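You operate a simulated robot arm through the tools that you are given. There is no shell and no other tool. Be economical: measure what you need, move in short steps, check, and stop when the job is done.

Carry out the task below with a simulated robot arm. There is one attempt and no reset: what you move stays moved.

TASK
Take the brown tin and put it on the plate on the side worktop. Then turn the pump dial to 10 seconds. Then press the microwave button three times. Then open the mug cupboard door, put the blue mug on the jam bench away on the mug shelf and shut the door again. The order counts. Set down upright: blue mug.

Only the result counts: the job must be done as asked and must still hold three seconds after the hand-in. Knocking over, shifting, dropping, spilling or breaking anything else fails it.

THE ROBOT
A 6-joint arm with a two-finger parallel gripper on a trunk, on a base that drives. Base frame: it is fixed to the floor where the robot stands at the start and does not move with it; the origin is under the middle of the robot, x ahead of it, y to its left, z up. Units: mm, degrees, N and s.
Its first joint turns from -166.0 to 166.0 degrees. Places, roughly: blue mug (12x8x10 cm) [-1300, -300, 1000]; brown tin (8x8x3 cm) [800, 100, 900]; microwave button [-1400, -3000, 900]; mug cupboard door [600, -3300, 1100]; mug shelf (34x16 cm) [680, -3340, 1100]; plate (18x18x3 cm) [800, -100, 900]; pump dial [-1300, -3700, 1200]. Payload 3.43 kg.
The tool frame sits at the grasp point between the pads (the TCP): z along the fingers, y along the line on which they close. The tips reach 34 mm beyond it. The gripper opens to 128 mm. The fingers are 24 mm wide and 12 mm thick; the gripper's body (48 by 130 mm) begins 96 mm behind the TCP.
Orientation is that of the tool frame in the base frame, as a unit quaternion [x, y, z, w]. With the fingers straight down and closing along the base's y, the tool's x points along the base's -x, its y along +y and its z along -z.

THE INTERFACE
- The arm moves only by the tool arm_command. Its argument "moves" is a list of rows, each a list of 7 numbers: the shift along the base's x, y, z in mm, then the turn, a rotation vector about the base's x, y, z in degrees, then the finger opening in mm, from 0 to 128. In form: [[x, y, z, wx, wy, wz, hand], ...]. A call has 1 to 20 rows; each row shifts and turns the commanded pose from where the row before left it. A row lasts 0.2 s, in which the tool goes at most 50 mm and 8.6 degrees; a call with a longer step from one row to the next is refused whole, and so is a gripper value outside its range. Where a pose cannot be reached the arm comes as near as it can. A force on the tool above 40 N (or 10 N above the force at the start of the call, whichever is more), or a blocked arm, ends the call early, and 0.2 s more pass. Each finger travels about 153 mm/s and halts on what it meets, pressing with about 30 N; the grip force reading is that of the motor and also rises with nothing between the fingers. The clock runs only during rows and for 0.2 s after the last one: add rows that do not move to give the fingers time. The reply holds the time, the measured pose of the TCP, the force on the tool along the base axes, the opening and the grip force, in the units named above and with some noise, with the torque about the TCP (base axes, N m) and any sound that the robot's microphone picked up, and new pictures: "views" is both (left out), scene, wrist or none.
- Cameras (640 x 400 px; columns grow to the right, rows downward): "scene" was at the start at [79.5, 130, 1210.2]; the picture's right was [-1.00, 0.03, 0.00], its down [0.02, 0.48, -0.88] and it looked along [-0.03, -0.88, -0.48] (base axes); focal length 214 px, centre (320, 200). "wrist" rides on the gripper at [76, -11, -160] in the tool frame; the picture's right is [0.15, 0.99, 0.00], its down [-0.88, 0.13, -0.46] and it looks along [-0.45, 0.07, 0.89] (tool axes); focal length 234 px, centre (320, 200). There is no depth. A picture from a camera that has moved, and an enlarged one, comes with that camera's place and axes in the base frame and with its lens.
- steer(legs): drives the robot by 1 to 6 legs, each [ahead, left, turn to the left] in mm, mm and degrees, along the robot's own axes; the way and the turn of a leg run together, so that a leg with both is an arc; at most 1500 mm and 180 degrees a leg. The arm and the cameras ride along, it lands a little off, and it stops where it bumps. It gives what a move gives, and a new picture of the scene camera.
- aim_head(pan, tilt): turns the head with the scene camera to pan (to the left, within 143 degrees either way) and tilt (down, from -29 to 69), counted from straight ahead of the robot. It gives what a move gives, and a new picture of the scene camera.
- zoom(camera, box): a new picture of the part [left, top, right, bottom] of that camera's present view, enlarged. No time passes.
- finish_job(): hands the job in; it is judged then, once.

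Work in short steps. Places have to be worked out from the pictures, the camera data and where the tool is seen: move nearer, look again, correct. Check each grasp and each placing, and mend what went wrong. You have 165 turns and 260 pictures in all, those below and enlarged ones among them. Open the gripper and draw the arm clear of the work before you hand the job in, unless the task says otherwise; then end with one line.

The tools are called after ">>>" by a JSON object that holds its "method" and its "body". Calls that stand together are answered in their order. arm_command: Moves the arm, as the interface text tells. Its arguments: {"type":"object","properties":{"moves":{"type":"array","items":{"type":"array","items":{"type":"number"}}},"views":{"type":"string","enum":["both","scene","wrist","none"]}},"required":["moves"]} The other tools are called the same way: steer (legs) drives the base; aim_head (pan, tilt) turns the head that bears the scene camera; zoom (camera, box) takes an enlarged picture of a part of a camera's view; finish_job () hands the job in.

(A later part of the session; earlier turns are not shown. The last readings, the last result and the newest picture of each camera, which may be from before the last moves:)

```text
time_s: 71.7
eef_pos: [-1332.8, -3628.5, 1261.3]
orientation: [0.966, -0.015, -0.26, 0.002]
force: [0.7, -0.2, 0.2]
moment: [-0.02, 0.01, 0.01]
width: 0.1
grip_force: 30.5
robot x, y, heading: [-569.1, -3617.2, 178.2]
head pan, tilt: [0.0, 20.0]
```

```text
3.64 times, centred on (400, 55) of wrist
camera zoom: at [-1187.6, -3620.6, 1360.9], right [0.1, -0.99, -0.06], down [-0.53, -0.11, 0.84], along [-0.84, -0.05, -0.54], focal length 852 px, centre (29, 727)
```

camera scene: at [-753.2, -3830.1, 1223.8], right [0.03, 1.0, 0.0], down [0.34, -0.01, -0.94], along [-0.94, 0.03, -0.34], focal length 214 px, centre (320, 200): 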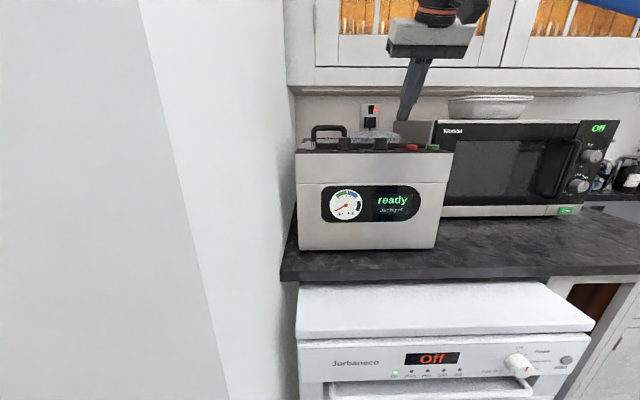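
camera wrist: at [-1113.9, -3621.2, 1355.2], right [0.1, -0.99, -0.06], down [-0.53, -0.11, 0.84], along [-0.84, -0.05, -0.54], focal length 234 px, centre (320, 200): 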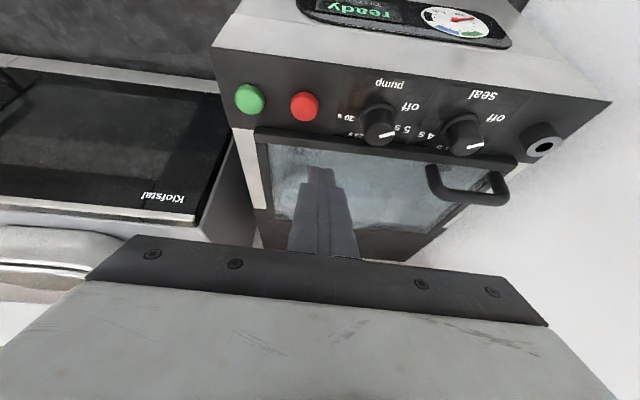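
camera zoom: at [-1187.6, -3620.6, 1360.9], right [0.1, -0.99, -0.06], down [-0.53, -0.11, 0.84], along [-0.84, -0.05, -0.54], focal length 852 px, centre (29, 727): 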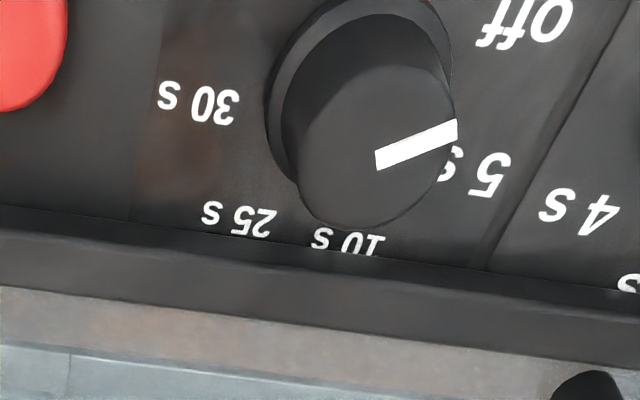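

The labels run off, 5, 10, 25, 30 s at 50° spacing, so 10 s is 100° clockwise from off. The knob axis is at about (-1257,-3679). I hover over it with the tool yawed +50°, so the turn can run from +50° to -50°.

>>> {"method": "arm_command", "body": {"moves": [[26, -17, 5, 0, 0, 8.4, 0], [25, -17, 5, 0, 0, 8.4, 0], [25, -17, 0, 0, 0, 8.4, 20], [0, 0, 0, 0, 0, 8.4, 50], [0, 0, 0, 0, 0, 8.4, 64], [0, 0, 0, 0, 0, 8.0, 64], [0, 0, 0, 0, 0, 0, 64]]}}

```text
time_s: 73.3
eef_pos: [-1256.7, -3679.6, 1270.5]
orientation: [0.88, 0.396, -0.236, 0.113]
force: [0.4, 0.4, 0.6]
moment: [-0.01, 0.0, -0.01]
width: 63.9
grip_force: 0.0
robot x, y, heading: [-577.7, -3617.1, 178.2]
head pan, tilt: [0.0, 20.0]
camera scene: at [-753.2, -3830.1, 1223.8], right [0.03, 1.0, 0.0], down [0.34, -0.01, -0.94], along [-0.94, 0.03, -0.34], focal length 214 px, centre (320, 200)
camera wrist: at [-1170.6, -3563.2, 1369.7], right [0.83, -0.56, -0.06], down [-0.26, -0.48, 0.84], along [-0.5, -0.68, -0.54], focal length 234 px, centre (320, 200)
```

scene: 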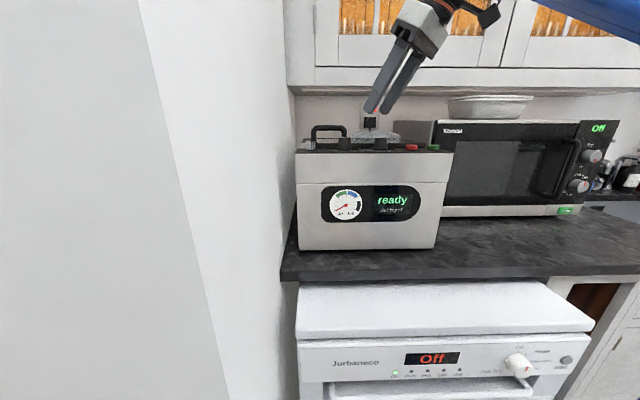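
wrist: 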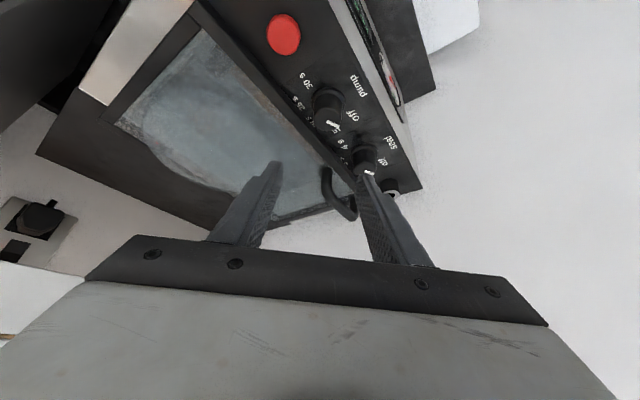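

This yaw is reachable. Because of the tilt, the TCP must sit about 14 mm behind the knob axis, so I shift to about (-1248,-3668), lower to z≈1228 and check.

>>> {"method": "arm_command", "body": {"moves": [[9, 12, -20, 0, 0, 0, 64], [0, 0, -22, 0, 0, 0, 64], [0, 0, 0, 0, 0, 0, 64]]}}

>>> {"method": "zoom", "body": {"camera": "scene", "box": [290, 90, 450, 190]}}

```text
time_s: 74.1
eef_pos: [-1248.8, -3669.2, 1227.2]
orientation: [0.881, 0.395, -0.235, 0.112]
force: [-0.2, -0.1, 0.2]
moment: [0.0, 0.05, 0.0]
width: 63.7
grip_force: 0.0
robot x, y, heading: [-578.0, -3620.3, 178.4]
head pan, tilt: [0.0, 20.0]
camera scene: at [-753.2, -3830.1, 1223.8], right [0.03, 1.0, 0.0], down [0.34, -0.01, -0.94], along [-0.94, 0.03, -0.34], focal length 214 px, centre (320, 200)
camera wrist: at [-1162.1, -3551.5, 1326.9], right [0.83, -0.56, -0.06], down [-0.26, -0.48, 0.84], along [-0.5, -0.68, -0.54], focal length 234 px, centre (320, 200)
```

scene: 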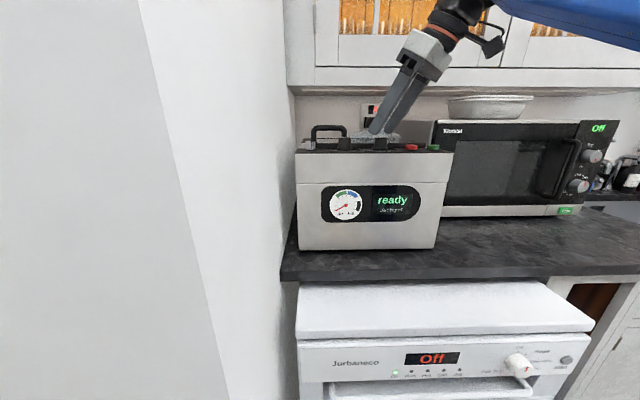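
wrist: 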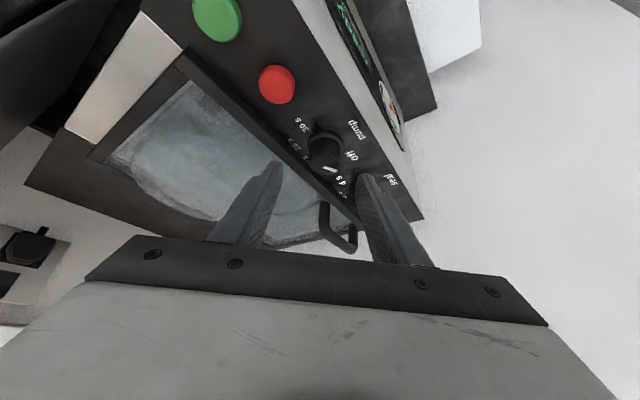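

```text
4.00 times, centred on (370, 140) of scene
camera zoom: at [-753.2, -3830.1, 1223.8], right [0.03, 1.0, 0.0], down [0.34, -0.01, -0.94], along [-0.94, 0.03, -0.34], focal length 858 px, centre (120, 440)
```

zoom: 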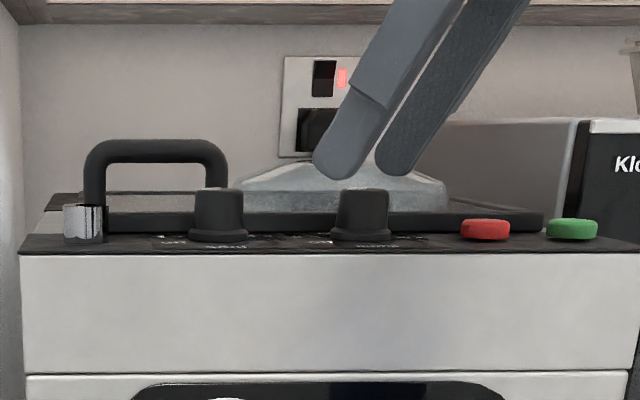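

The tips hang about 6 mm above the knob top and straddle it. I lower 26 mm and close.

>>> {"method": "arm_command", "body": {"moves": [[1, -1, -10, 0, 0, 0, 60], [0, 0, -10, 0, 0, 0, 60], [0, 0, -5, 0, 0, 0, 60], [0, 0, 0, 0, 0, 0, 60], [0, 0, 0, 0, 0, 0, 42], [0, 0, 0, 0, 0, 0, 25], [0, 0, 0, 0, 0, 0, 10], [0, 0, 0, 0, 0, 0, 10]]}}

>>> {"method": "zoom", "body": {"camera": "scene", "box": [290, 90, 450, 190]}}

>>> {"method": "zoom", "body": {"camera": "wrist", "box": [240, 80, 400, 200]}}

```text
time_s: 75.9
eef_pos: [-1245.9, -3669.9, 1202.5]
orientation: [0.881, 0.395, -0.234, 0.113]
force: [5.3, -0.1, 0.3]
moment: [0.08, -0.23, 0.04]
width: 31.1
grip_force: 30.2
robot x, y, heading: [-574.5, -3618.0, 178.3]
head pan, tilt: [0.0, 20.0]
camera scene: at [-753.2, -3830.2, 1223.8], right [0.03, 1.0, 0.0], down [0.34, -0.01, -0.94], along [-0.94, 0.03, -0.34], focal length 214 px, centre (320, 200)
camera wrist: at [-1159.7, -3552.0, 1302.2], right [0.83, -0.56, -0.06], down [-0.26, -0.48, 0.84], along [-0.5, -0.68, -0.54], focal length 234 px, centre (320, 200)
```

scene: 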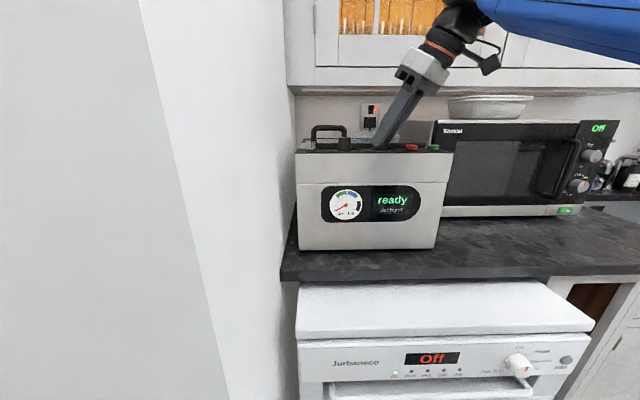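
wrist: 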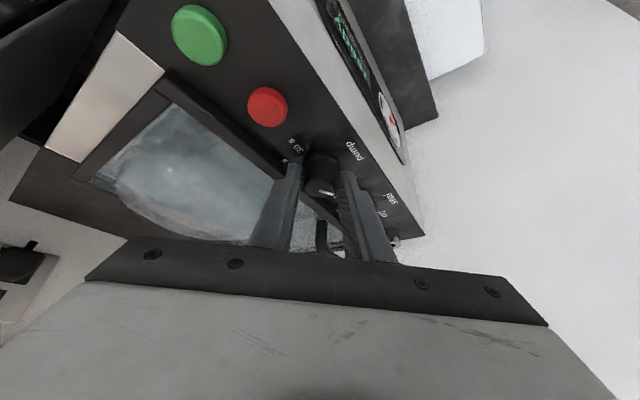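

```text
4.00 times, centred on (370, 140) of scene
camera zoom: at [-753.2, -3830.2, 1223.8], right [0.03, 1.0, 0.0], down [0.34, -0.01, -0.94], along [-0.94, 0.03, -0.34], focal length 858 px, centre (120, 440)
```

zoom: 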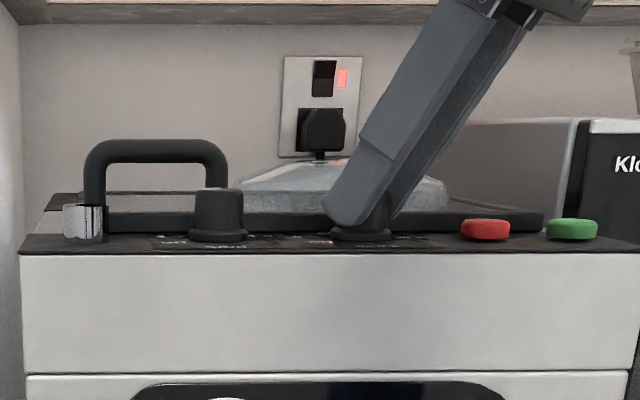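

```text
3.33 times, centred on (320, 140) of wrist
camera zoom: at [-1159.7, -3552.0, 1302.2], right [0.83, -0.56, -0.06], down [-0.26, -0.48, 0.84], along [-0.5, -0.68, -0.54], focal length 781 px, centre (320, 400)
```

zoom: 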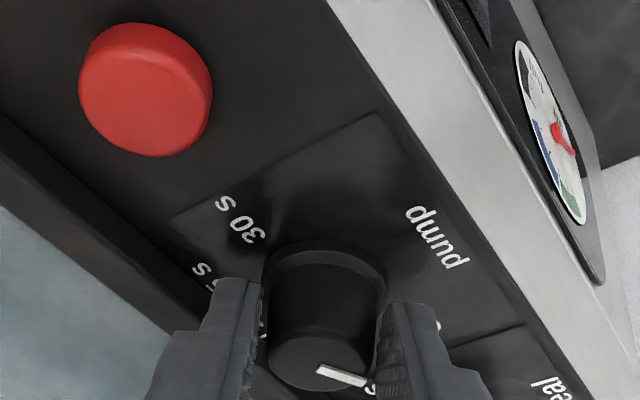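

The knob is gripped (31 mm wide). I turn it clockwise 50° about its axis, then check.

>>> {"method": "arm_command", "body": {"moves": [[1.49, -1.45, 0, 0, 0, -8.33, 10], [1.27, -1.65, 0, 0, 0, -8.33, 10], [1.01, -1.81, 0, 0, 0, -8.33, 10], [0.74, -1.94, 0, 0, 0, -8.34, 10], [0.45, -2.03, 0, 0, 0, -8.33, 10], [0.15, -2.07, 0, 0, 0, -8.34, 10], [0, 0, 0, 0, 0, 0, 10]], "views": "wrist"}}

>>> {"method": "zoom", "body": {"camera": "wrist", "box": [240, 80, 400, 200]}}

```text
time_s: 77.5
eef_pos: [-1242.1, -3680.3, 1203.8]
orientation: [0.965, -0.015, -0.261, 0.004]
force: [-10.0, 4.9, 13.8]
moment: [0.22, 0.75, -0.03]
width: 31.4
grip_force: 30.5
robot x, y, heading: [-577.4, -3616.8, 178.5]
head pan, tilt: [0.0, 20.0]
camera wrist: at [-1095.8, -3670.6, 1302.3], right [0.1, -0.99, -0.06], down [-0.53, -0.1, 0.84], along [-0.84, -0.05, -0.54], focal length 234 px, centre (320, 200)
```

wrist: 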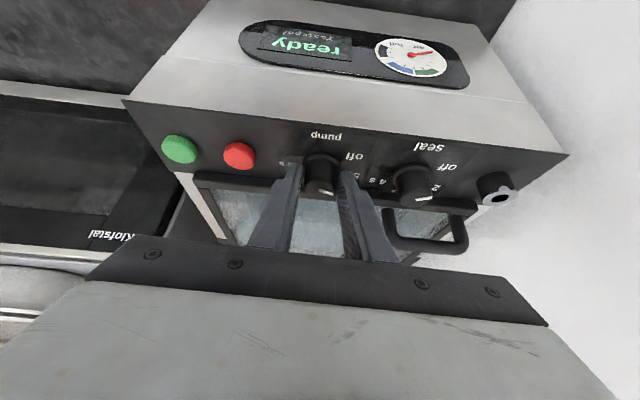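

```text
3.33 times, centred on (320, 140) of wrist
camera zoom: at [-1095.8, -3670.6, 1302.3], right [0.1, -0.99, -0.06], down [-0.53, -0.1, 0.84], along [-0.84, -0.05, -0.54], focal length 781 px, centre (320, 400)
```

zoom: 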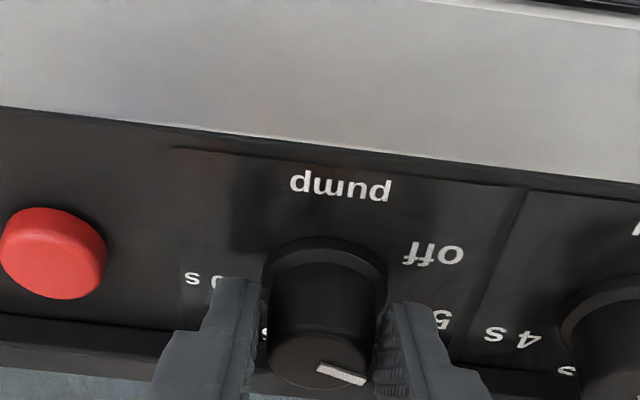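

The pointer turned with the hand and is now at about 5 s. I go on for the other 50°.

>>> {"method": "arm_command", "body": {"moves": [[-0.15, -2.07, 0, 0, 0, -8.33, 10], [-0.45, -2.03, 0, 0, 0, -8.34, 10], [-0.74, -1.94, 0, 0, 0, -8.33, 10], [-1.01, -1.81, 0, 0, 0, -8.34, 10], [-1.27, -1.65, 0, 0, 0, -8.33, 10], [-1.49, -1.45, 0, 0, 0, -8.34, 10], [0, 0, 0, 0, 0, 0, 10]]}}

>>> {"method": "zoom", "body": {"camera": "wrist", "box": [240, 80, 400, 200]}}

```text
time_s: 79.1
eef_pos: [-1246.2, -3689.3, 1203.4]
orientation: [0.868, -0.422, -0.237, -0.109]
force: [5.8, 18.7, 4.1]
moment: [0.9, 0.02, -0.21]
width: 31.3
grip_force: 30.1
robot x, y, heading: [-575.9, -3613.9, 178.5]
head pan, tilt: [0.0, 20.0]
camera scene: at [-752.7, -3829.2, 1224.0], right [0.03, 1.0, 0.0], down [0.34, -0.01, -0.94], along [-0.94, 0.03, -0.34], focal length 214 px, centre (320, 200)
camera wrist: at [-1145.9, -3796.2, 1302.3], right [-0.7, -0.71, -0.06], down [-0.42, 0.34, 0.84], along [-0.58, 0.61, -0.54], focal length 234 px, centre (320, 200)
```

scene: 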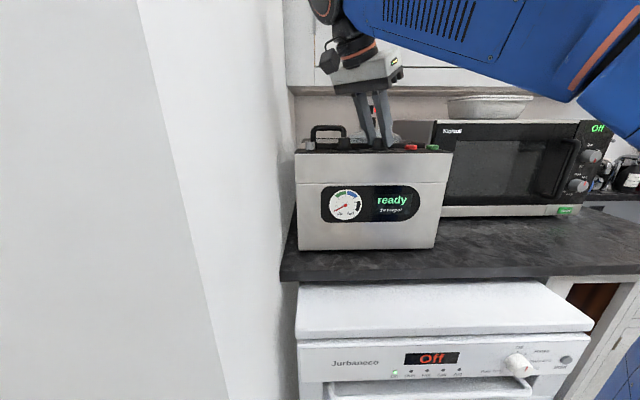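
wrist: 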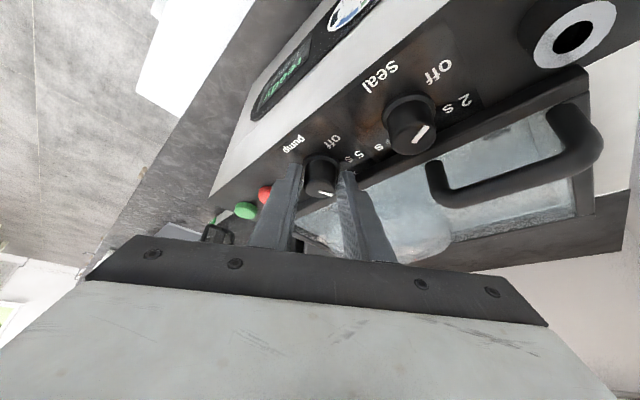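

```text
3.33 times, centred on (320, 140) of wrist
camera zoom: at [-1145.9, -3796.2, 1302.3], right [-0.7, -0.71, -0.06], down [-0.42, 0.34, 0.84], along [-0.58, 0.61, -0.54], focal length 781 px, centre (320, 400)
```

zoom: 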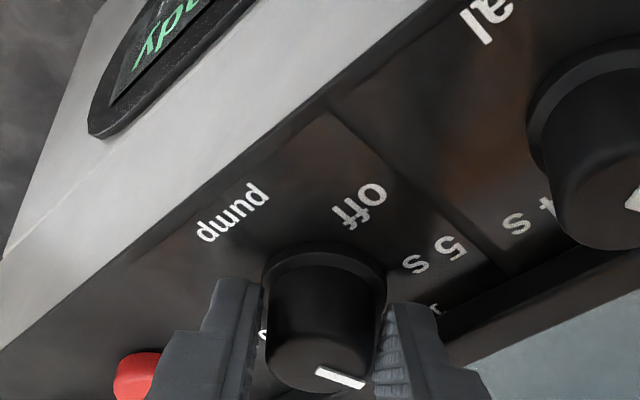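

The hand has turned 100.1°. I release symmetrically, rise straight up, and check the pointer.

>>> {"method": "arm_command", "body": {"moves": [[0, 0, 0, 0, 0, 0, 36], [0, 0, 0, 0, 0, 0, 46], [0, 0, 0, 0, 0, 0, 50], [0, 0, 20, 0, 0, 0, 50], [0, 0, 30, 0, 0, 0, 50], [0, 0, 20, 0, 0, 0, 50], [40, -10, 0, 0, 0, 0, 50]], "views": "wrist"}}

>>> {"method": "zoom", "body": {"camera": "wrist", "box": [260, 80, 420, 200]}}

```text
time_s: 80.7
eef_pos: [-1220.0, -3685.8, 1237.9]
orientation: [0.869, -0.421, -0.238, -0.107]
force: [-0.2, -0.5, -0.3]
moment: [0.04, -0.03, -0.03]
width: 49.9
grip_force: 0.1
out of reach, approached as far as the arm can: row 5, 6, 7
robot x, y, heading: [-572.4, -3615.0, 178.4]
head pan, tilt: [0.0, 20.0]
camera wrist: at [-1119.1, -3791.7, 1337.7], right [-0.69, -0.72, -0.06], down [-0.42, 0.34, 0.84], along [-0.58, 0.61, -0.54], focal length 234 px, centre (320, 200)
```

wrist: 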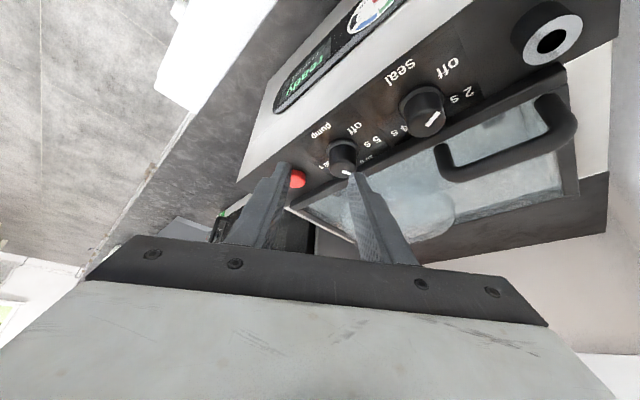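

```text
3.33 times, centred on (340, 140) of wrist
camera zoom: at [-1119.1, -3791.7, 1337.7], right [-0.69, -0.72, -0.06], down [-0.42, 0.34, 0.84], along [-0.58, 0.61, -0.54], focal length 781 px, centre (253, 400)
```

zoom: 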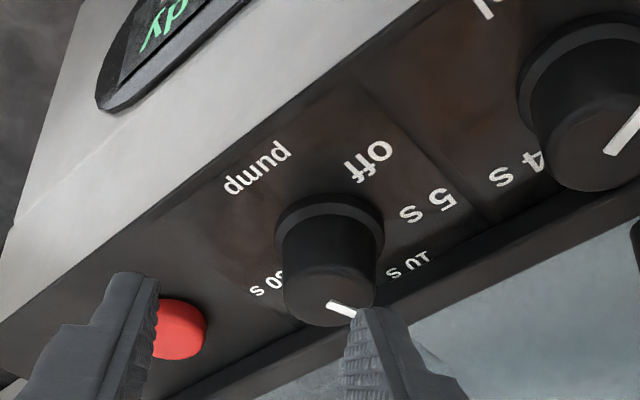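

I turn the yaw back, then move to the earlier viewing place to verify the pointer.

>>> {"method": "arm_command", "body": {"moves": [[0, 0, 0, 0, 0, 8.4, 30], [0, 0, 0, 0, 0, 8.4, 0], [0, 0, 0, 0, 0, 8.4, 0], [0, 0, 0, 0, 0, 8.4, 0], [0, 0, 0, 0, 0, 8.4, 0], [0, 0, 0, 0, 0, 8.4, 0], [-20, 30, 0, 0, 0, 0, 0], [-40, 30, 0, 0, 0, 0, 0], [-35, 0, 0, 0, 0, 0, 0], [0, 0, 0, 0, 0, 0, 0]], "views": "wrist"}}

>>> {"method": "zoom", "body": {"camera": "wrist", "box": [320, 20, 480, 140]}}

```text
time_s: 82.9
eef_pos: [-1314.0, -3625.3, 1239.1]
orientation: [0.965, -0.011, -0.26, 0.004]
force: [0.8, 0.1, 0.0]
moment: [0.02, -0.02, 0.0]
width: 0.2
grip_force: 29.7
robot x, y, heading: [-574.9, -3617.0, 178.4]
head pan, tilt: [0.0, 20.0]
camera wrist: at [-1168.4, -3615.7, 1338.4], right [0.11, -0.99, -0.06], down [-0.53, -0.11, 0.84], along [-0.84, -0.06, -0.54], focal length 234 px, centre (320, 200)
```

wrist: 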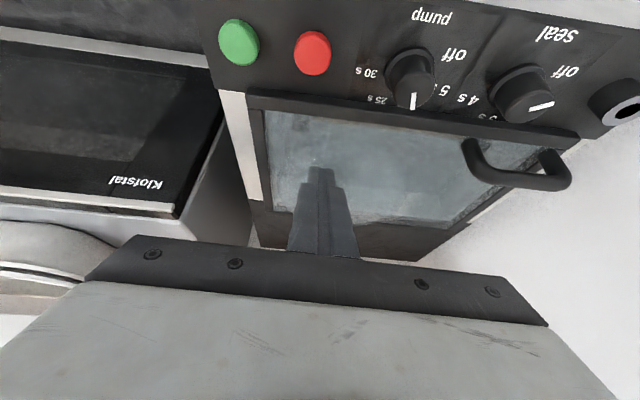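

```text
3.33 times, centred on (400, 80) of wrist
camera zoom: at [-1168.4, -3615.7, 1338.4], right [0.11, -0.99, -0.06], down [-0.53, -0.11, 0.84], along [-0.84, -0.06, -0.54], focal length 781 px, centre (53, 600)
```

zoom: 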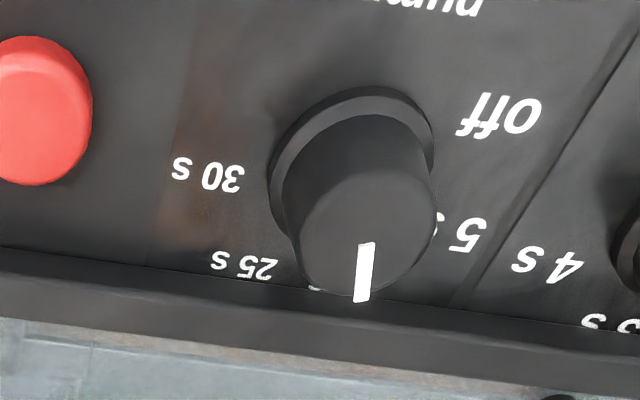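

The pointer is at -20.6°, exactly the 10 s mark. Next is the microwave: its Start button triangulates to about (-1371,-3013,954). I draw the arm back and drive along to face it.

>>> {"method": "arm_command", "body": {"moves": [[40, 0, 0, 0, 0, 0, 0], [45, 0, 0, 0, 0, 0, 0], [45, 0, 0, 0, 0, 0, 0], [45, 0, 0, 0, 0, 0, 0], [45, 0, -10, 0, 0, 0, 0], [45, 0, -20, 0, 0, 0, 0]], "views": "none"}}

>>> {"method": "steer", "body": {"legs": [[0, -540, 1.6]]}}

>>> {"method": "zoom", "body": {"camera": "scene", "box": [320, 80, 520, 230]}}

```text
time_s: 84.3
eef_pos: [-1047.9, -3626.1, 1208.6]
orientation: [0.966, -0.01, -0.26, 0.003]
force: [0.0, -1.6, 0.0]
moment: [0.01, 0.01, -0.06]
width: 0.1
grip_force: 30.1
robot x, y, heading: [-576.7, -3620.2, 178.4]
head pan, tilt: [0.0, 20.0]
```

```text
time_s: 87.5
eef_pos: [-1042.0, -3096.6, 1209.0]
orientation: [0.965, 0.007, -0.261, 0.009]
force: [0.8, -0.6, 0.2]
moment: [0.01, 0.0, 0.0]
width: 0.2
grip_force: 29.9
robot x, y, heading: [-571.5, -3071.0, -179.7]
head pan, tilt: [0.0, 20.0]
camera scene: at [-739.6, -3289.8, 1223.8], right [-0.01, 1.0, 0.0], down [0.34, 0.0, -0.94], along [-0.94, -0.01, -0.34], focal length 214 px, centre (320, 200)
```

scene: 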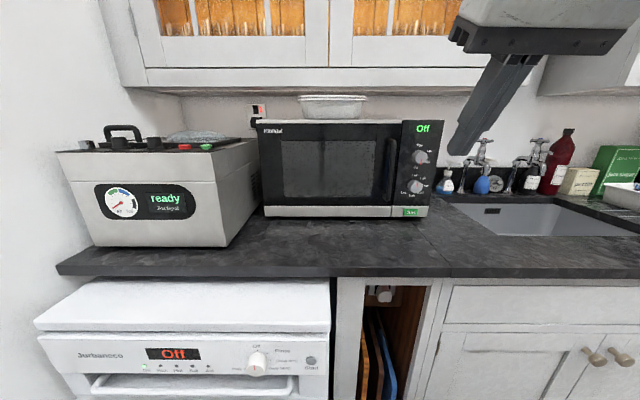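

```text
2.67 times, centred on (420, 155) of scene
camera zoom: at [-739.6, -3289.8, 1223.8], right [-0.01, 1.0, 0.0], down [0.34, 0.0, -0.94], along [-0.94, -0.01, -0.34], focal length 572 px, centre (53, 320)
```

zoom: 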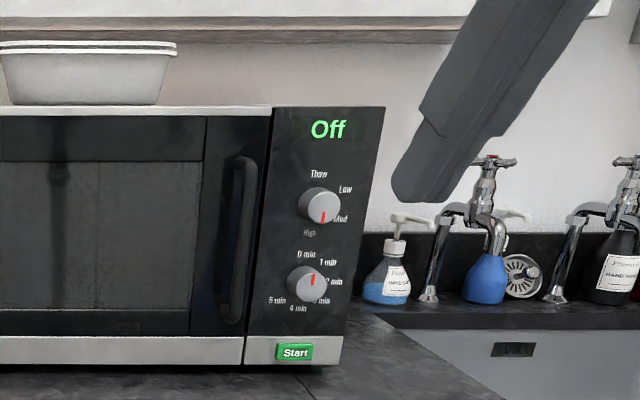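

The Start button is confirmed at about (-1371,-3010,956). I tilt the tool to 60° from vertical, lower to the button's height in front of the worktop and advance part way.

>>> {"method": "arm_command", "body": {"moves": [[-10, 20, -40, 0, 7.5, 0, 0], [-10, 20, -40, 0, 7.5, 0, 0], [-10, 20, -40, 0, 7.5, 0, 0], [-10, 20, -35, 0, 7.5, 0, 0], [0, 3, -40, 0, 0, 0, 0], [0, 3, -45, 0, 0, 0, 0], [-45, 0, 0, 0, 0, 0, 0], [-45, 0, 0, 0, 0, 0, 0], [-45, 0, 0, 0, 0, 0, 0], [-45, 0, 0, 0, 0, 0, 0], [0, 0, 0, 0, 0, 0, 0]]}}

>>> {"method": "zoom", "body": {"camera": "scene", "box": [340, 110, 480, 230]}}

```text
time_s: 89.9
eef_pos: [-1263.6, -3009.0, 967.4]
orientation: [0.865, 0.009, -0.501, 0.007]
force: [0.2, 0.7, -0.9]
moment: [-0.02, -0.04, 0.0]
width: 0.0
grip_force: 30.5
robot x, y, heading: [-570.5, -3068.9, -179.5]
head pan, tilt: [0.0, 20.0]
camera scene: at [-739.6, -3289.9, 1223.8], right [-0.01, 1.0, 0.0], down [0.34, 0.0, -0.94], along [-0.94, -0.01, -0.34], focal length 214 px, centre (320, 200)
camera wrist: at [-1088.0, -2994.7, 980.5], right [0.09, -0.99, -0.12], down [-0.04, -0.13, 0.99], along [-0.99, -0.09, -0.05], focal length 234 px, centre (320, 200)
```

scene: 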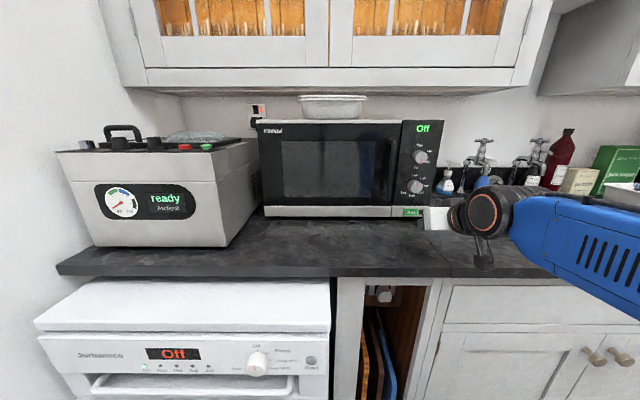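
wrist: 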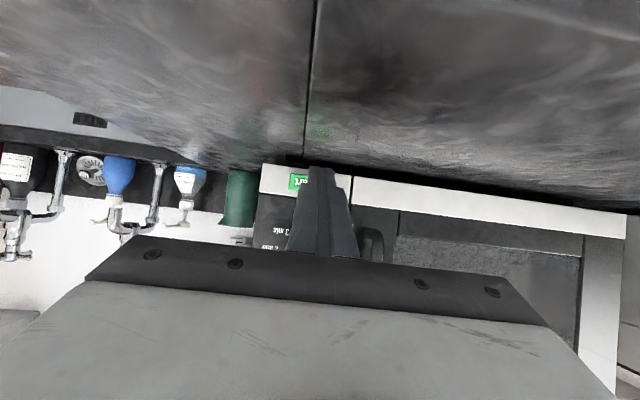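

```text
3.33 times, centred on (410, 170) of scene
camera zoom: at [-739.6, -3289.9, 1223.8], right [-0.01, 1.0, 0.0], down [0.34, 0.0, -0.94], along [-0.94, -0.01, -0.34], focal length 715 px, centre (20, 300)
```

zoom: 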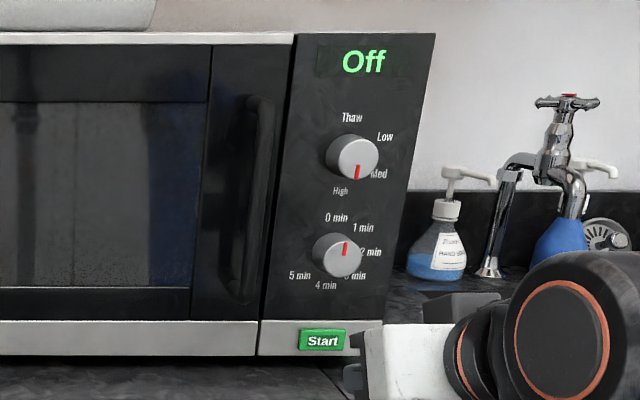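

The button is about 100 mm ahead of the tips, at y≈-3005, z≈951. I drop 8 mm, approach, then press in small steps watching the force and sound.

>>> {"method": "arm_command", "body": {"moves": [[-20, 3, -4, 0, 0, 0, 0], [-20, 0, -4, 0, 0, 0, 0], [-15, 0, 0, 0, 0, 0, 0], [0, 0, 0, 0, 0, 0, 0]]}}

>>> {"method": "zoom", "body": {"camera": "wrist", "box": [240, 110, 400, 210]}}

```text
time_s: 90.9
eef_pos: [-1317.4, -3008.4, 959.9]
orientation: [0.865, 0.009, -0.501, 0.006]
force: [-0.5, 0.0, 0.0]
moment: [0.01, -0.01, 0.01]
width: 0.0
grip_force: 30.6
robot x, y, heading: [-572.9, -3069.3, -179.4]
head pan, tilt: [0.0, 20.0]
camera scene: at [-739.6, -3289.8, 1223.8], right [-0.01, 1.0, 0.0], down [0.34, 0.0, -0.94], along [-0.94, -0.01, -0.34], focal length 214 px, centre (320, 200)
camera wrist: at [-1142.6, -2993.0, 973.3], right [0.09, -0.99, -0.12], down [-0.04, -0.13, 0.99], along [-0.99, -0.09, -0.05], focal length 234 px, centre (320, 200)
```

scene: 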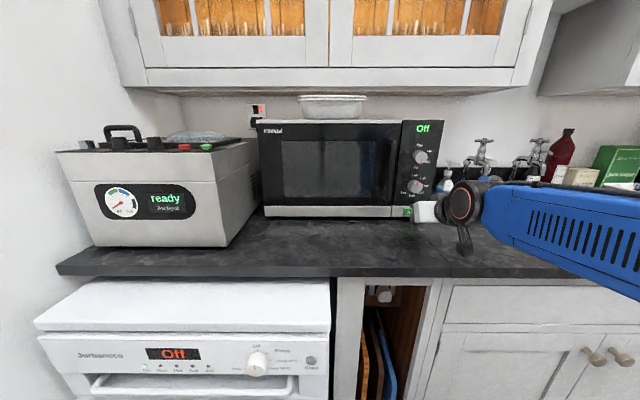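
wrist: 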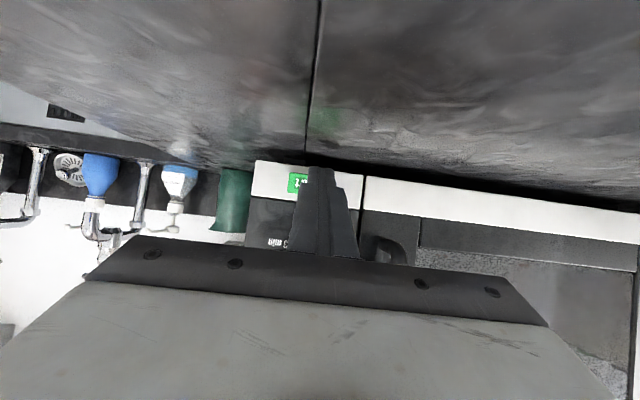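

```text
4.00 times, centred on (320, 160) of wrist
camera zoom: at [-1142.6, -2993.0, 973.3], right [0.09, -0.99, -0.12], down [-0.04, -0.13, 0.99], along [-0.99, -0.09, -0.05], focal length 937 px, centre (320, 360)
```

zoom: 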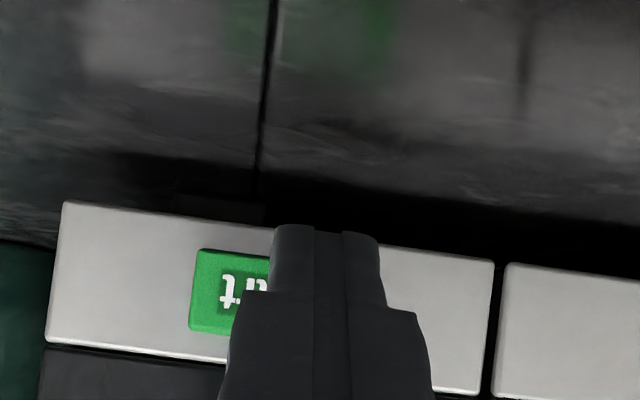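

In the wrist view the button centre is about 10 mm to +y of the finger line. I shift +9 in y and -3 in z, then push in steps.

>>> {"method": "arm_command", "body": {"moves": [[0, 9, -3, 0, 0, 0, 0], [-6, 0, 0, 0, 0, 0, 0], [-5, 0, 0, 0, 0, 0, 0], [-3, 0, 0, 0, 0, 0, 0], [-2, 0, 0, 0, 0, 0, 0], [0, 0, 0, 0, 0, 0, 0]], "views": "none"}}

>>> {"method": "zoom", "body": {"camera": "wrist", "box": [240, 110, 400, 210]}}

```text
time_s: 92.3
eef_pos: [-1334.0, -2998.8, 957.7]
orientation: [0.865, 0.009, -0.501, 0.007]
force: [0.0, 0.0, 0.3]
moment: [0.0, -0.01, 0.02]
width: 0.3
grip_force: 29.8
robot x, y, heading: [-571.2, -3068.8, -179.4]
head pan, tilt: [0.0, 20.0]
```

```text
4.00 times, centred on (320, 160) of wrist
camera zoom: at [-1157.9, -2983.8, 971.0], right [0.09, -0.99, -0.12], down [-0.04, -0.13, 0.99], along [-0.99, -0.09, -0.05], focal length 937 px, centre (320, 360)
```

zoom: 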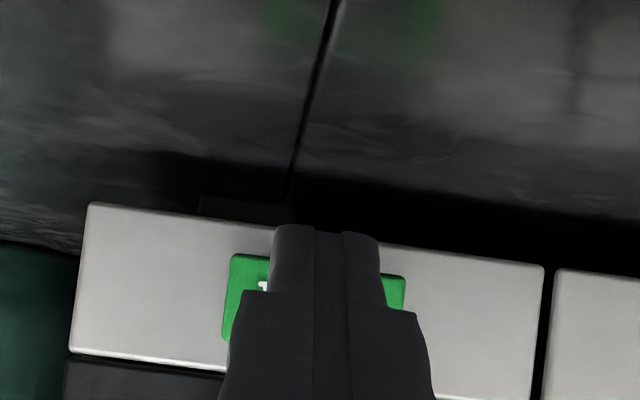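

The finger is now centred over the button. I push on in 2 mm steps.

>>> {"method": "arm_command", "body": {"moves": [[-2, 0, 0, 0, 0, 0, 0], [-2, 0, 0, 0, 0, 0, 0], [-2, 0, 0, 0, 0, 0, 0], [-2, 0, 0, 0, 0, 0, 0]], "views": "none"}}

>>> {"method": "zoom", "body": {"camera": "scene", "box": [340, 110, 480, 230]}}

```text
time_s: 93.3
eef_pos: [-1340.9, -2998.4, 957.7]
orientation: [0.865, 0.008, -0.501, 0.006]
force: [-0.5, 0.8, 0.3]
moment: [-0.02, -0.04, 0.01]
width: 0.2
grip_force: 30.1
robot x, y, heading: [-569.4, -3067.8, -179.4]
head pan, tilt: [0.0, 20.0]
```

```text
3.33 times, centred on (410, 170) of scene
camera zoom: at [-739.7, -3289.9, 1223.8], right [-0.01, 1.0, 0.0], down [0.34, 0.0, -0.94], along [-0.94, -0.01, -0.34], focal length 715 px, centre (20, 300)
```

zoom: 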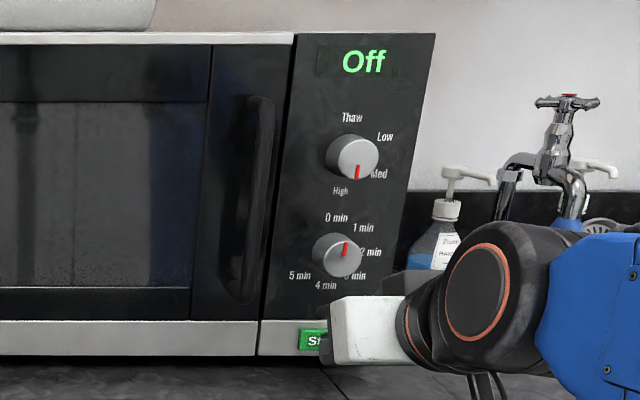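

There's no contact yet, so I continue.

>>> {"method": "arm_command", "body": {"moves": [[-2, 0, 0, 0, 0, 0, 0], [-2, 0, 0, 0, 0, 0, 0], [-2, 0, 0, 0, 0, 0, 0]], "views": "none"}}

```text
time_s: 94.1
eef_pos: [-1346.3, -2999.2, 958.6]
orientation: [0.865, 0.009, -0.502, 0.006]
force: [0.1, -0.6, 0.3]
moment: [0.02, -0.02, -0.01]
width: 0.0
grip_force: 30.3
robot x, y, heading: [-568.6, -3071.8, -179.4]
head pan, tilt: [0.0, 20.0]
```

>>> {"method": "arm_command", "body": {"moves": [[-2, 0, 0, 0, 0, 0, 0], [-2, 0, 0, 0, 0, 0, 0], [-2, 0, 0, 0, 0, 0, 0]], "views": "none"}}

>>> {"method": "zoom", "body": {"camera": "wrist", "box": [240, 110, 400, 210]}}

```text
time_s: 94.9
eef_pos: [-1353.7, -2998.4, 958.5]
orientation: [0.865, 0.009, -0.501, 0.007]
force: [5.1, -2.2, 0.3]
moment: [-0.02, -0.02, 0.05]
width: 0.2
grip_force: 30.6
robot x, y, heading: [-570.1, -3069.7, -179.8]
head pan, tilt: [0.0, 20.0]
heard: click
```

```text
4.00 times, centred on (320, 160) of wrist
camera zoom: at [-1177.9, -2984.1, 970.7], right [0.09, -0.99, -0.12], down [-0.04, -0.13, 0.99], along [-0.99, -0.09, -0.05], focal length 937 px, centre (320, 360)
```

zoom: 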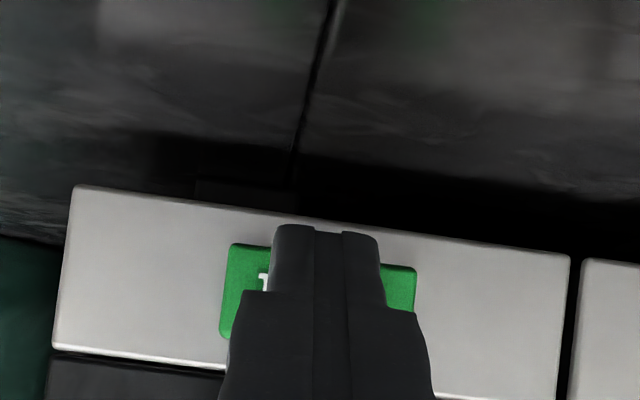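

I heard a click, so that's press one. I back off 8 mm to release it.

>>> {"method": "arm_command", "body": {"moves": [[5, 0, 0, 0, 0, 0, 0], [5, 0, 0, 0, 0, 0, 0], [0, 0, 0, 0, 0, 0, 0], [0, 0, 0, 0, 0, 0, 0]], "views": "none"}}

>>> {"method": "zoom", "body": {"camera": "scene", "box": [340, 110, 480, 230]}}

```text
time_s: 95.9
eef_pos: [-1343.7, -2999.5, 957.2]
orientation: [0.865, 0.009, -0.501, 0.007]
force: [-0.6, 1.6, -0.6]
moment: [0.03, -0.01, 0.03]
width: 0.1
grip_force: 29.8
robot x, y, heading: [-571.8, -3073.6, -179.5]
head pan, tilt: [0.0, 20.0]
```

```text
3.33 times, centred on (410, 170) of scene
camera zoom: at [-739.7, -3289.8, 1223.8], right [-0.01, 1.0, 0.0], down [0.34, 0.0, -0.94], along [-0.94, -0.01, -0.34], focal length 715 px, centre (20, 300)
```

zoom: 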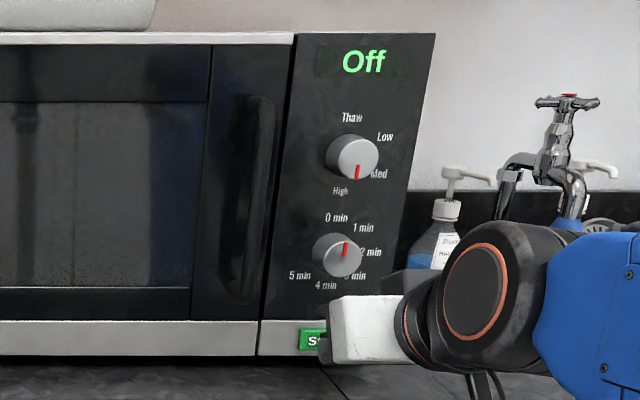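

Released cleanly. Now the second press, with the same stroke.

>>> {"method": "arm_command", "body": {"moves": [[-5, 0, 0, 0, 0, 0, 0], [-4, 0, 0, 0, 0, 0, 0], [-1, 0, 0, 0, 0, 0, 0], [0, 0, 0, 0, 0, 0, 0]], "views": "none"}}

>>> {"method": "arm_command", "body": {"moves": [[5, 0, 0, 0, 0, 0, 0], [5, 0, 0, 0, 0, 0, 0], [0, 0, 0, 0, 0, 0, 0], [0, 0, 0, 0, 0, 0, 0]], "views": "none"}}

```text
time_s: 96.9
eef_pos: [-1352.6, -3000.0, 957.2]
orientation: [0.865, 0.009, -0.502, 0.007]
force: [2.3, -1.8, 1.0]
moment: [0.0, 0.0, 0.03]
width: 0.0
grip_force: 30.0
robot x, y, heading: [-568.3, -3071.0, -179.8]
head pan, tilt: [0.0, 20.0]
heard: click
```

```text
time_s: 97.9
eef_pos: [-1343.4, -2999.5, 956.8]
orientation: [0.865, 0.009, -0.502, 0.007]
force: [0.7, -0.4, 0.8]
moment: [0.0, 0.02, 0.02]
width: 0.1
grip_force: 30.1
robot x, y, heading: [-573.3, -3070.5, -179.2]
head pan, tilt: [0.0, 20.0]
```

Second click heard and the button is released. Now the third press and retreat.

>>> {"method": "arm_command", "body": {"moves": [[-5, 0, 0, 0, 0, 0, 0], [-4, 0, 0, 0, 0, 0, 0], [-1, 0, 0, 0, 0, 0, 0], [0, 0, 0, 0, 0, 0, 0]], "views": "none"}}

>>> {"method": "arm_command", "body": {"moves": [[5, 0, 0, 0, 0, 0, 0], [10, 0, 0, 0, 0, 0, 0], [30, 0, 5, 0, 0, 0, 0], [40, 0, 10, 0, 0, 0, 0], [45, 0, 10, 0, 0, 0, 0], [45, 0, 10, 0, 0, 0, 0], [45, 0, 40, 0, 0, 0, 0], [10, 0, 40, 0, 0, 0, 0]], "views": "scene"}}

```text
time_s: 98.9
eef_pos: [-1352.8, -2999.7, 956.9]
orientation: [0.865, 0.009, -0.501, 0.007]
force: [5.3, -1.0, 1.3]
moment: [-0.02, 0.02, 0.09]
width: 0.2
grip_force: 30.1
robot x, y, heading: [-568.4, -3068.7, -179.3]
head pan, tilt: [0.0, 20.0]
heard: click
```

```text
refused: row 7 steps farther than a row can; nothing moved
```

Third click heard. I retreat with shorter steps and then turn round to look at the cupboard wall.

>>> {"method": "arm_command", "body": {"moves": [[5, 0, 0, 0, 0, 0, 0], [10, 0, 0, 0, 0, 0, 0], [30, 0, 5, 0, 0, 0, 0], [40, 0, 10, 0, 0, 0, 0], [45, 0, 10, 0, 0, 0, 0], [45, 0, 10, 0, 0, 0, 0], [30, 0, 35, 0, 0, 0, 0], [10, 0, 40, 0, -8, 0, 0], [0, 0, 40, 0, -8, 0, 0], [0, 0, 30, 0, -8, 0, 0], [0, 0, 0, 0, -8, 0, 0]], "views": "scene"}}

>>> {"method": "steer", "body": {"legs": [[-250, 0, 0], [0, 0, 179.5]]}}

```text
time_s: 101.3
eef_pos: [-1138.6, -2998.1, 1137.9]
orientation: [0.97, 0.007, -0.244, 0.008]
force: [0.3, -0.4, 0.8]
moment: [-0.03, 0.04, -0.04]
width: 0.2
grip_force: 30.5
robot x, y, heading: [-570.7, -3068.6, -179.7]
head pan, tilt: [0.0, 20.0]
camera scene: at [-739.3, -3289.9, 1223.8], right [-0.01, 1.0, 0.0], down [0.34, 0.0, -0.94], along [-0.94, -0.01, -0.34], focal length 214 px, centre (320, 200)
```

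scene: 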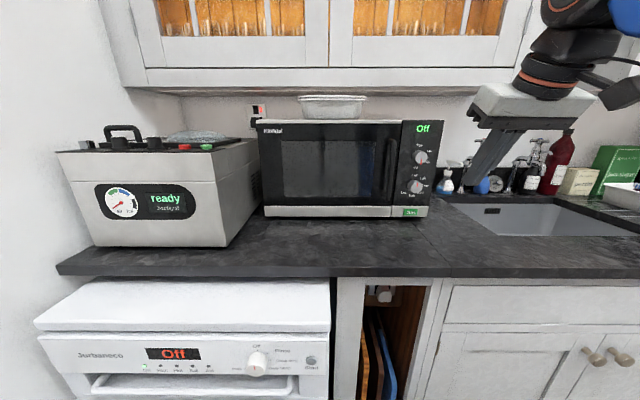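

```text
time_s: 110.4
eef_pos: [248.9, -3148.0, 1136.9]
orientation: [0.003, 0.97, 0.006, 0.244]
force: [0.6, 0.6, 0.2]
moment: [0.01, -0.01, -0.02]
width: 0.0
grip_force: 30.6
robot x, y, heading: [-316.7, -3069.2, -0.4]
head pan, tilt: [0.0, 20.0]
camera scene: at [-139.4, -2849.2, 1223.8], right [-0.01, -1.0, 0.0], down [-0.34, 0.0, -0.94], along [0.94, -0.01, -0.34], focal length 214 px, centre (320, 200)
```

scene: 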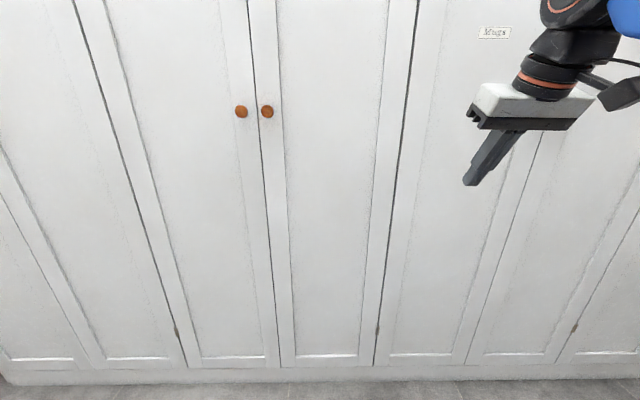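

The door labelled "Mugs" is to the right, hidden by the arm. I pan the head to see it and its knob.

>>> {"method": "aim_head", "body": {"pan": -35, "tilt": 10}}

```text
time_s: 111.4
eef_pos: [249.7, -3149.8, 1136.4]
orientation: [0.002, 0.97, 0.006, 0.243]
force: [0.4, 0.1, -0.4]
moment: [0.01, -0.01, 0.0]
width: 0.0
grip_force: 29.9
robot x, y, heading: [-320.4, -3071.9, -0.9]
head pan, tilt: [-35.0, 10.0]
camera scene: at [-156.9, -2902.3, 1240.0], right [-0.58, -0.81, 0.0], down [-0.14, 0.1, -0.98], along [0.8, -0.57, -0.17], focal length 214 px, centre (320, 200)
```

scene: 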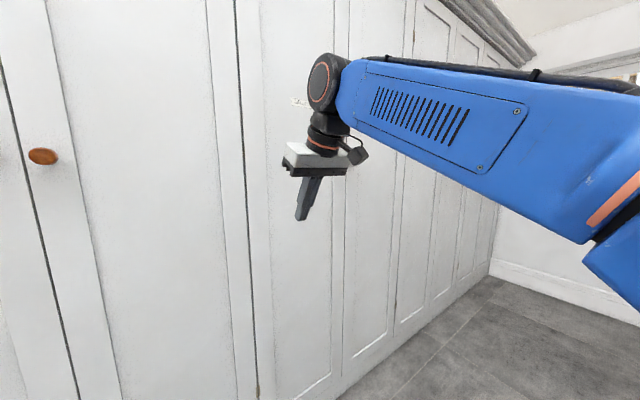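

The arm blocks the view. I drive 450 mm to the right, so the camera on my left faces the Mugs door.

>>> {"method": "steer", "body": {"legs": [[0, -450, 0.8]]}}

>>> {"method": "aim_head", "body": {"pan": 0, "tilt": 5}}

```text
time_s: 114.1
eef_pos: [248.2, -3586.9, 1137.1]
orientation: [-0.004, 0.97, 0.007, 0.243]
force: [-0.1, 0.7, -0.1]
moment: [-0.01, -0.01, -0.03]
width: 0.0
grip_force: 30.1
robot x, y, heading: [-320.5, -3512.0, 0.1]
head pan, tilt: [-35.0, 10.0]
camera scene: at [-161.3, -3344.1, 1240.1], right [-0.57, -0.82, 0.0], down [-0.14, 0.1, -0.98], along [0.81, -0.56, -0.17], focal length 214 px, centre (320, 200)
```

scene: 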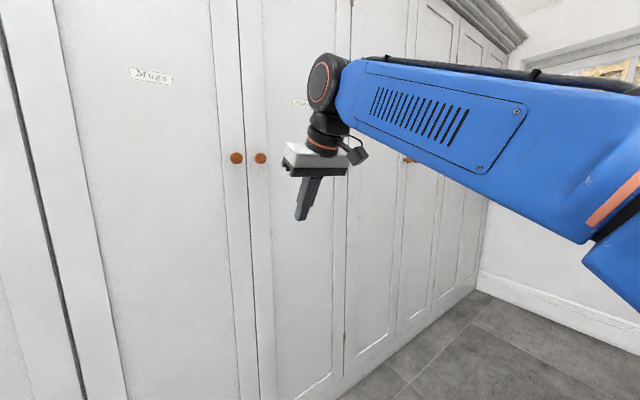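

```text
time_s: 115.1
eef_pos: [248.5, -3585.2, 1136.5]
orientation: [-0.003, 0.97, 0.006, 0.243]
force: [0.3, -0.3, -1.2]
moment: [0.01, 0.04, -0.02]
width: 0.0
grip_force: 30.3
robot x, y, heading: [-317.4, -3516.1, 0.3]
head pan, tilt: [0.0, 5.0]
camera scene: at [-145.7, -3290.9, 1248.1], right [0.0, -1.0, 0.0], down [-0.09, 0.0, -1.0], along [1.0, 0.0, -0.09], focal length 214 px, centre (320, 200)
```

scene: 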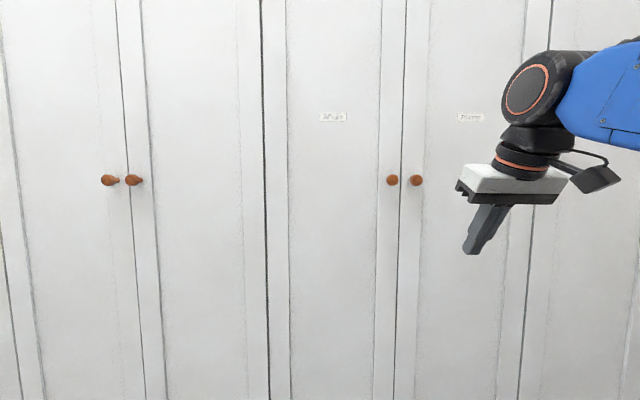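

The Mugs door is hinged on its left at about (566,-3109), with its knob at about (530,-3513,1252). I level the tool to point along +x at the knob's height, open the hand and look.

>>> {"method": "arm_command", "body": {"moves": [[0, 9, 14, 0, -7.75, 0, 20], [0, 9, 14, 0, -7.75, 0, 50], [0, 9, 14, 0, -7.75, 0, 70], [0, 9, 14, 0, -7.75, 0, 70], [0, 9, 15, 0, -7.75, 0, 70], [0, 9, 15, 0, -7.75, 0, 70], [0, 9, 15, 0, -7.75, 0, 70], [0, 9, 14, 0, -7.75, 0, 70], [40, 0, 0, 0, 0, 0, 70], [40, 0, 0, 0, 0, 0, 70], [40, 0, 0, 0, 0, 0, 70], [0, 0, 0, 0, 0, 0, 70]]}}

```text
time_s: 117.7
eef_pos: [368.8, -3515.6, 1249.9]
orientation: [-0.007, 0.706, 0.005, 0.708]
force: [0.4, -0.6, 0.7]
moment: [0.03, 0.0, 0.0]
width: 70.2
grip_force: 0.0
robot x, y, heading: [-321.3, -3513.2, 0.3]
head pan, tilt: [0.0, 5.0]
camera scene: at [-145.7, -3290.9, 1248.1], right [0.0, -1.0, 0.0], down [-0.09, 0.0, -1.0], along [1.0, 0.0, -0.09], focal length 214 px, centre (320, 200)
camera wrist: at [208.5, -3529.9, 1173.1], right [-0.02, 0.99, -0.15], down [-0.46, 0.13, 0.88], along [0.89, 0.08, 0.45], focal length 234 px, centre (320, 200)
```

scene: 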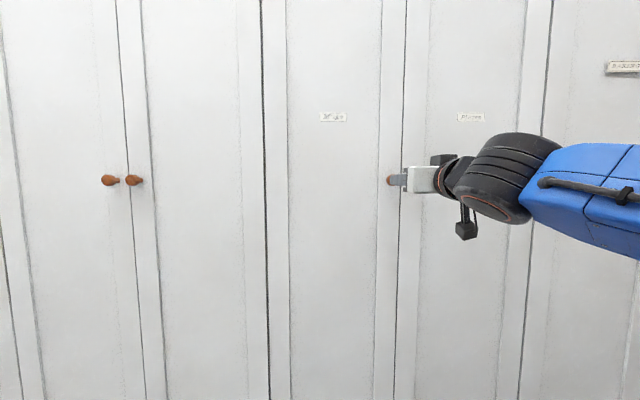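
wrist: 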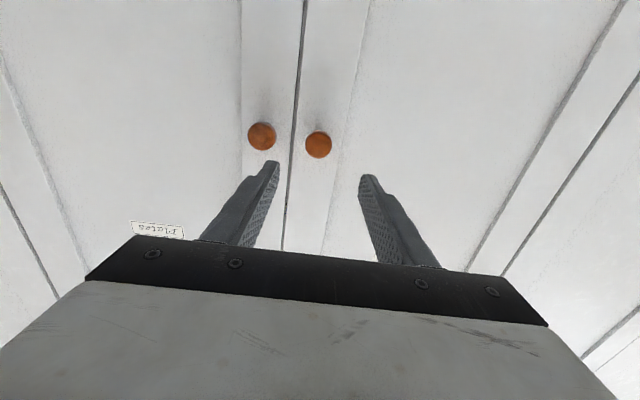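

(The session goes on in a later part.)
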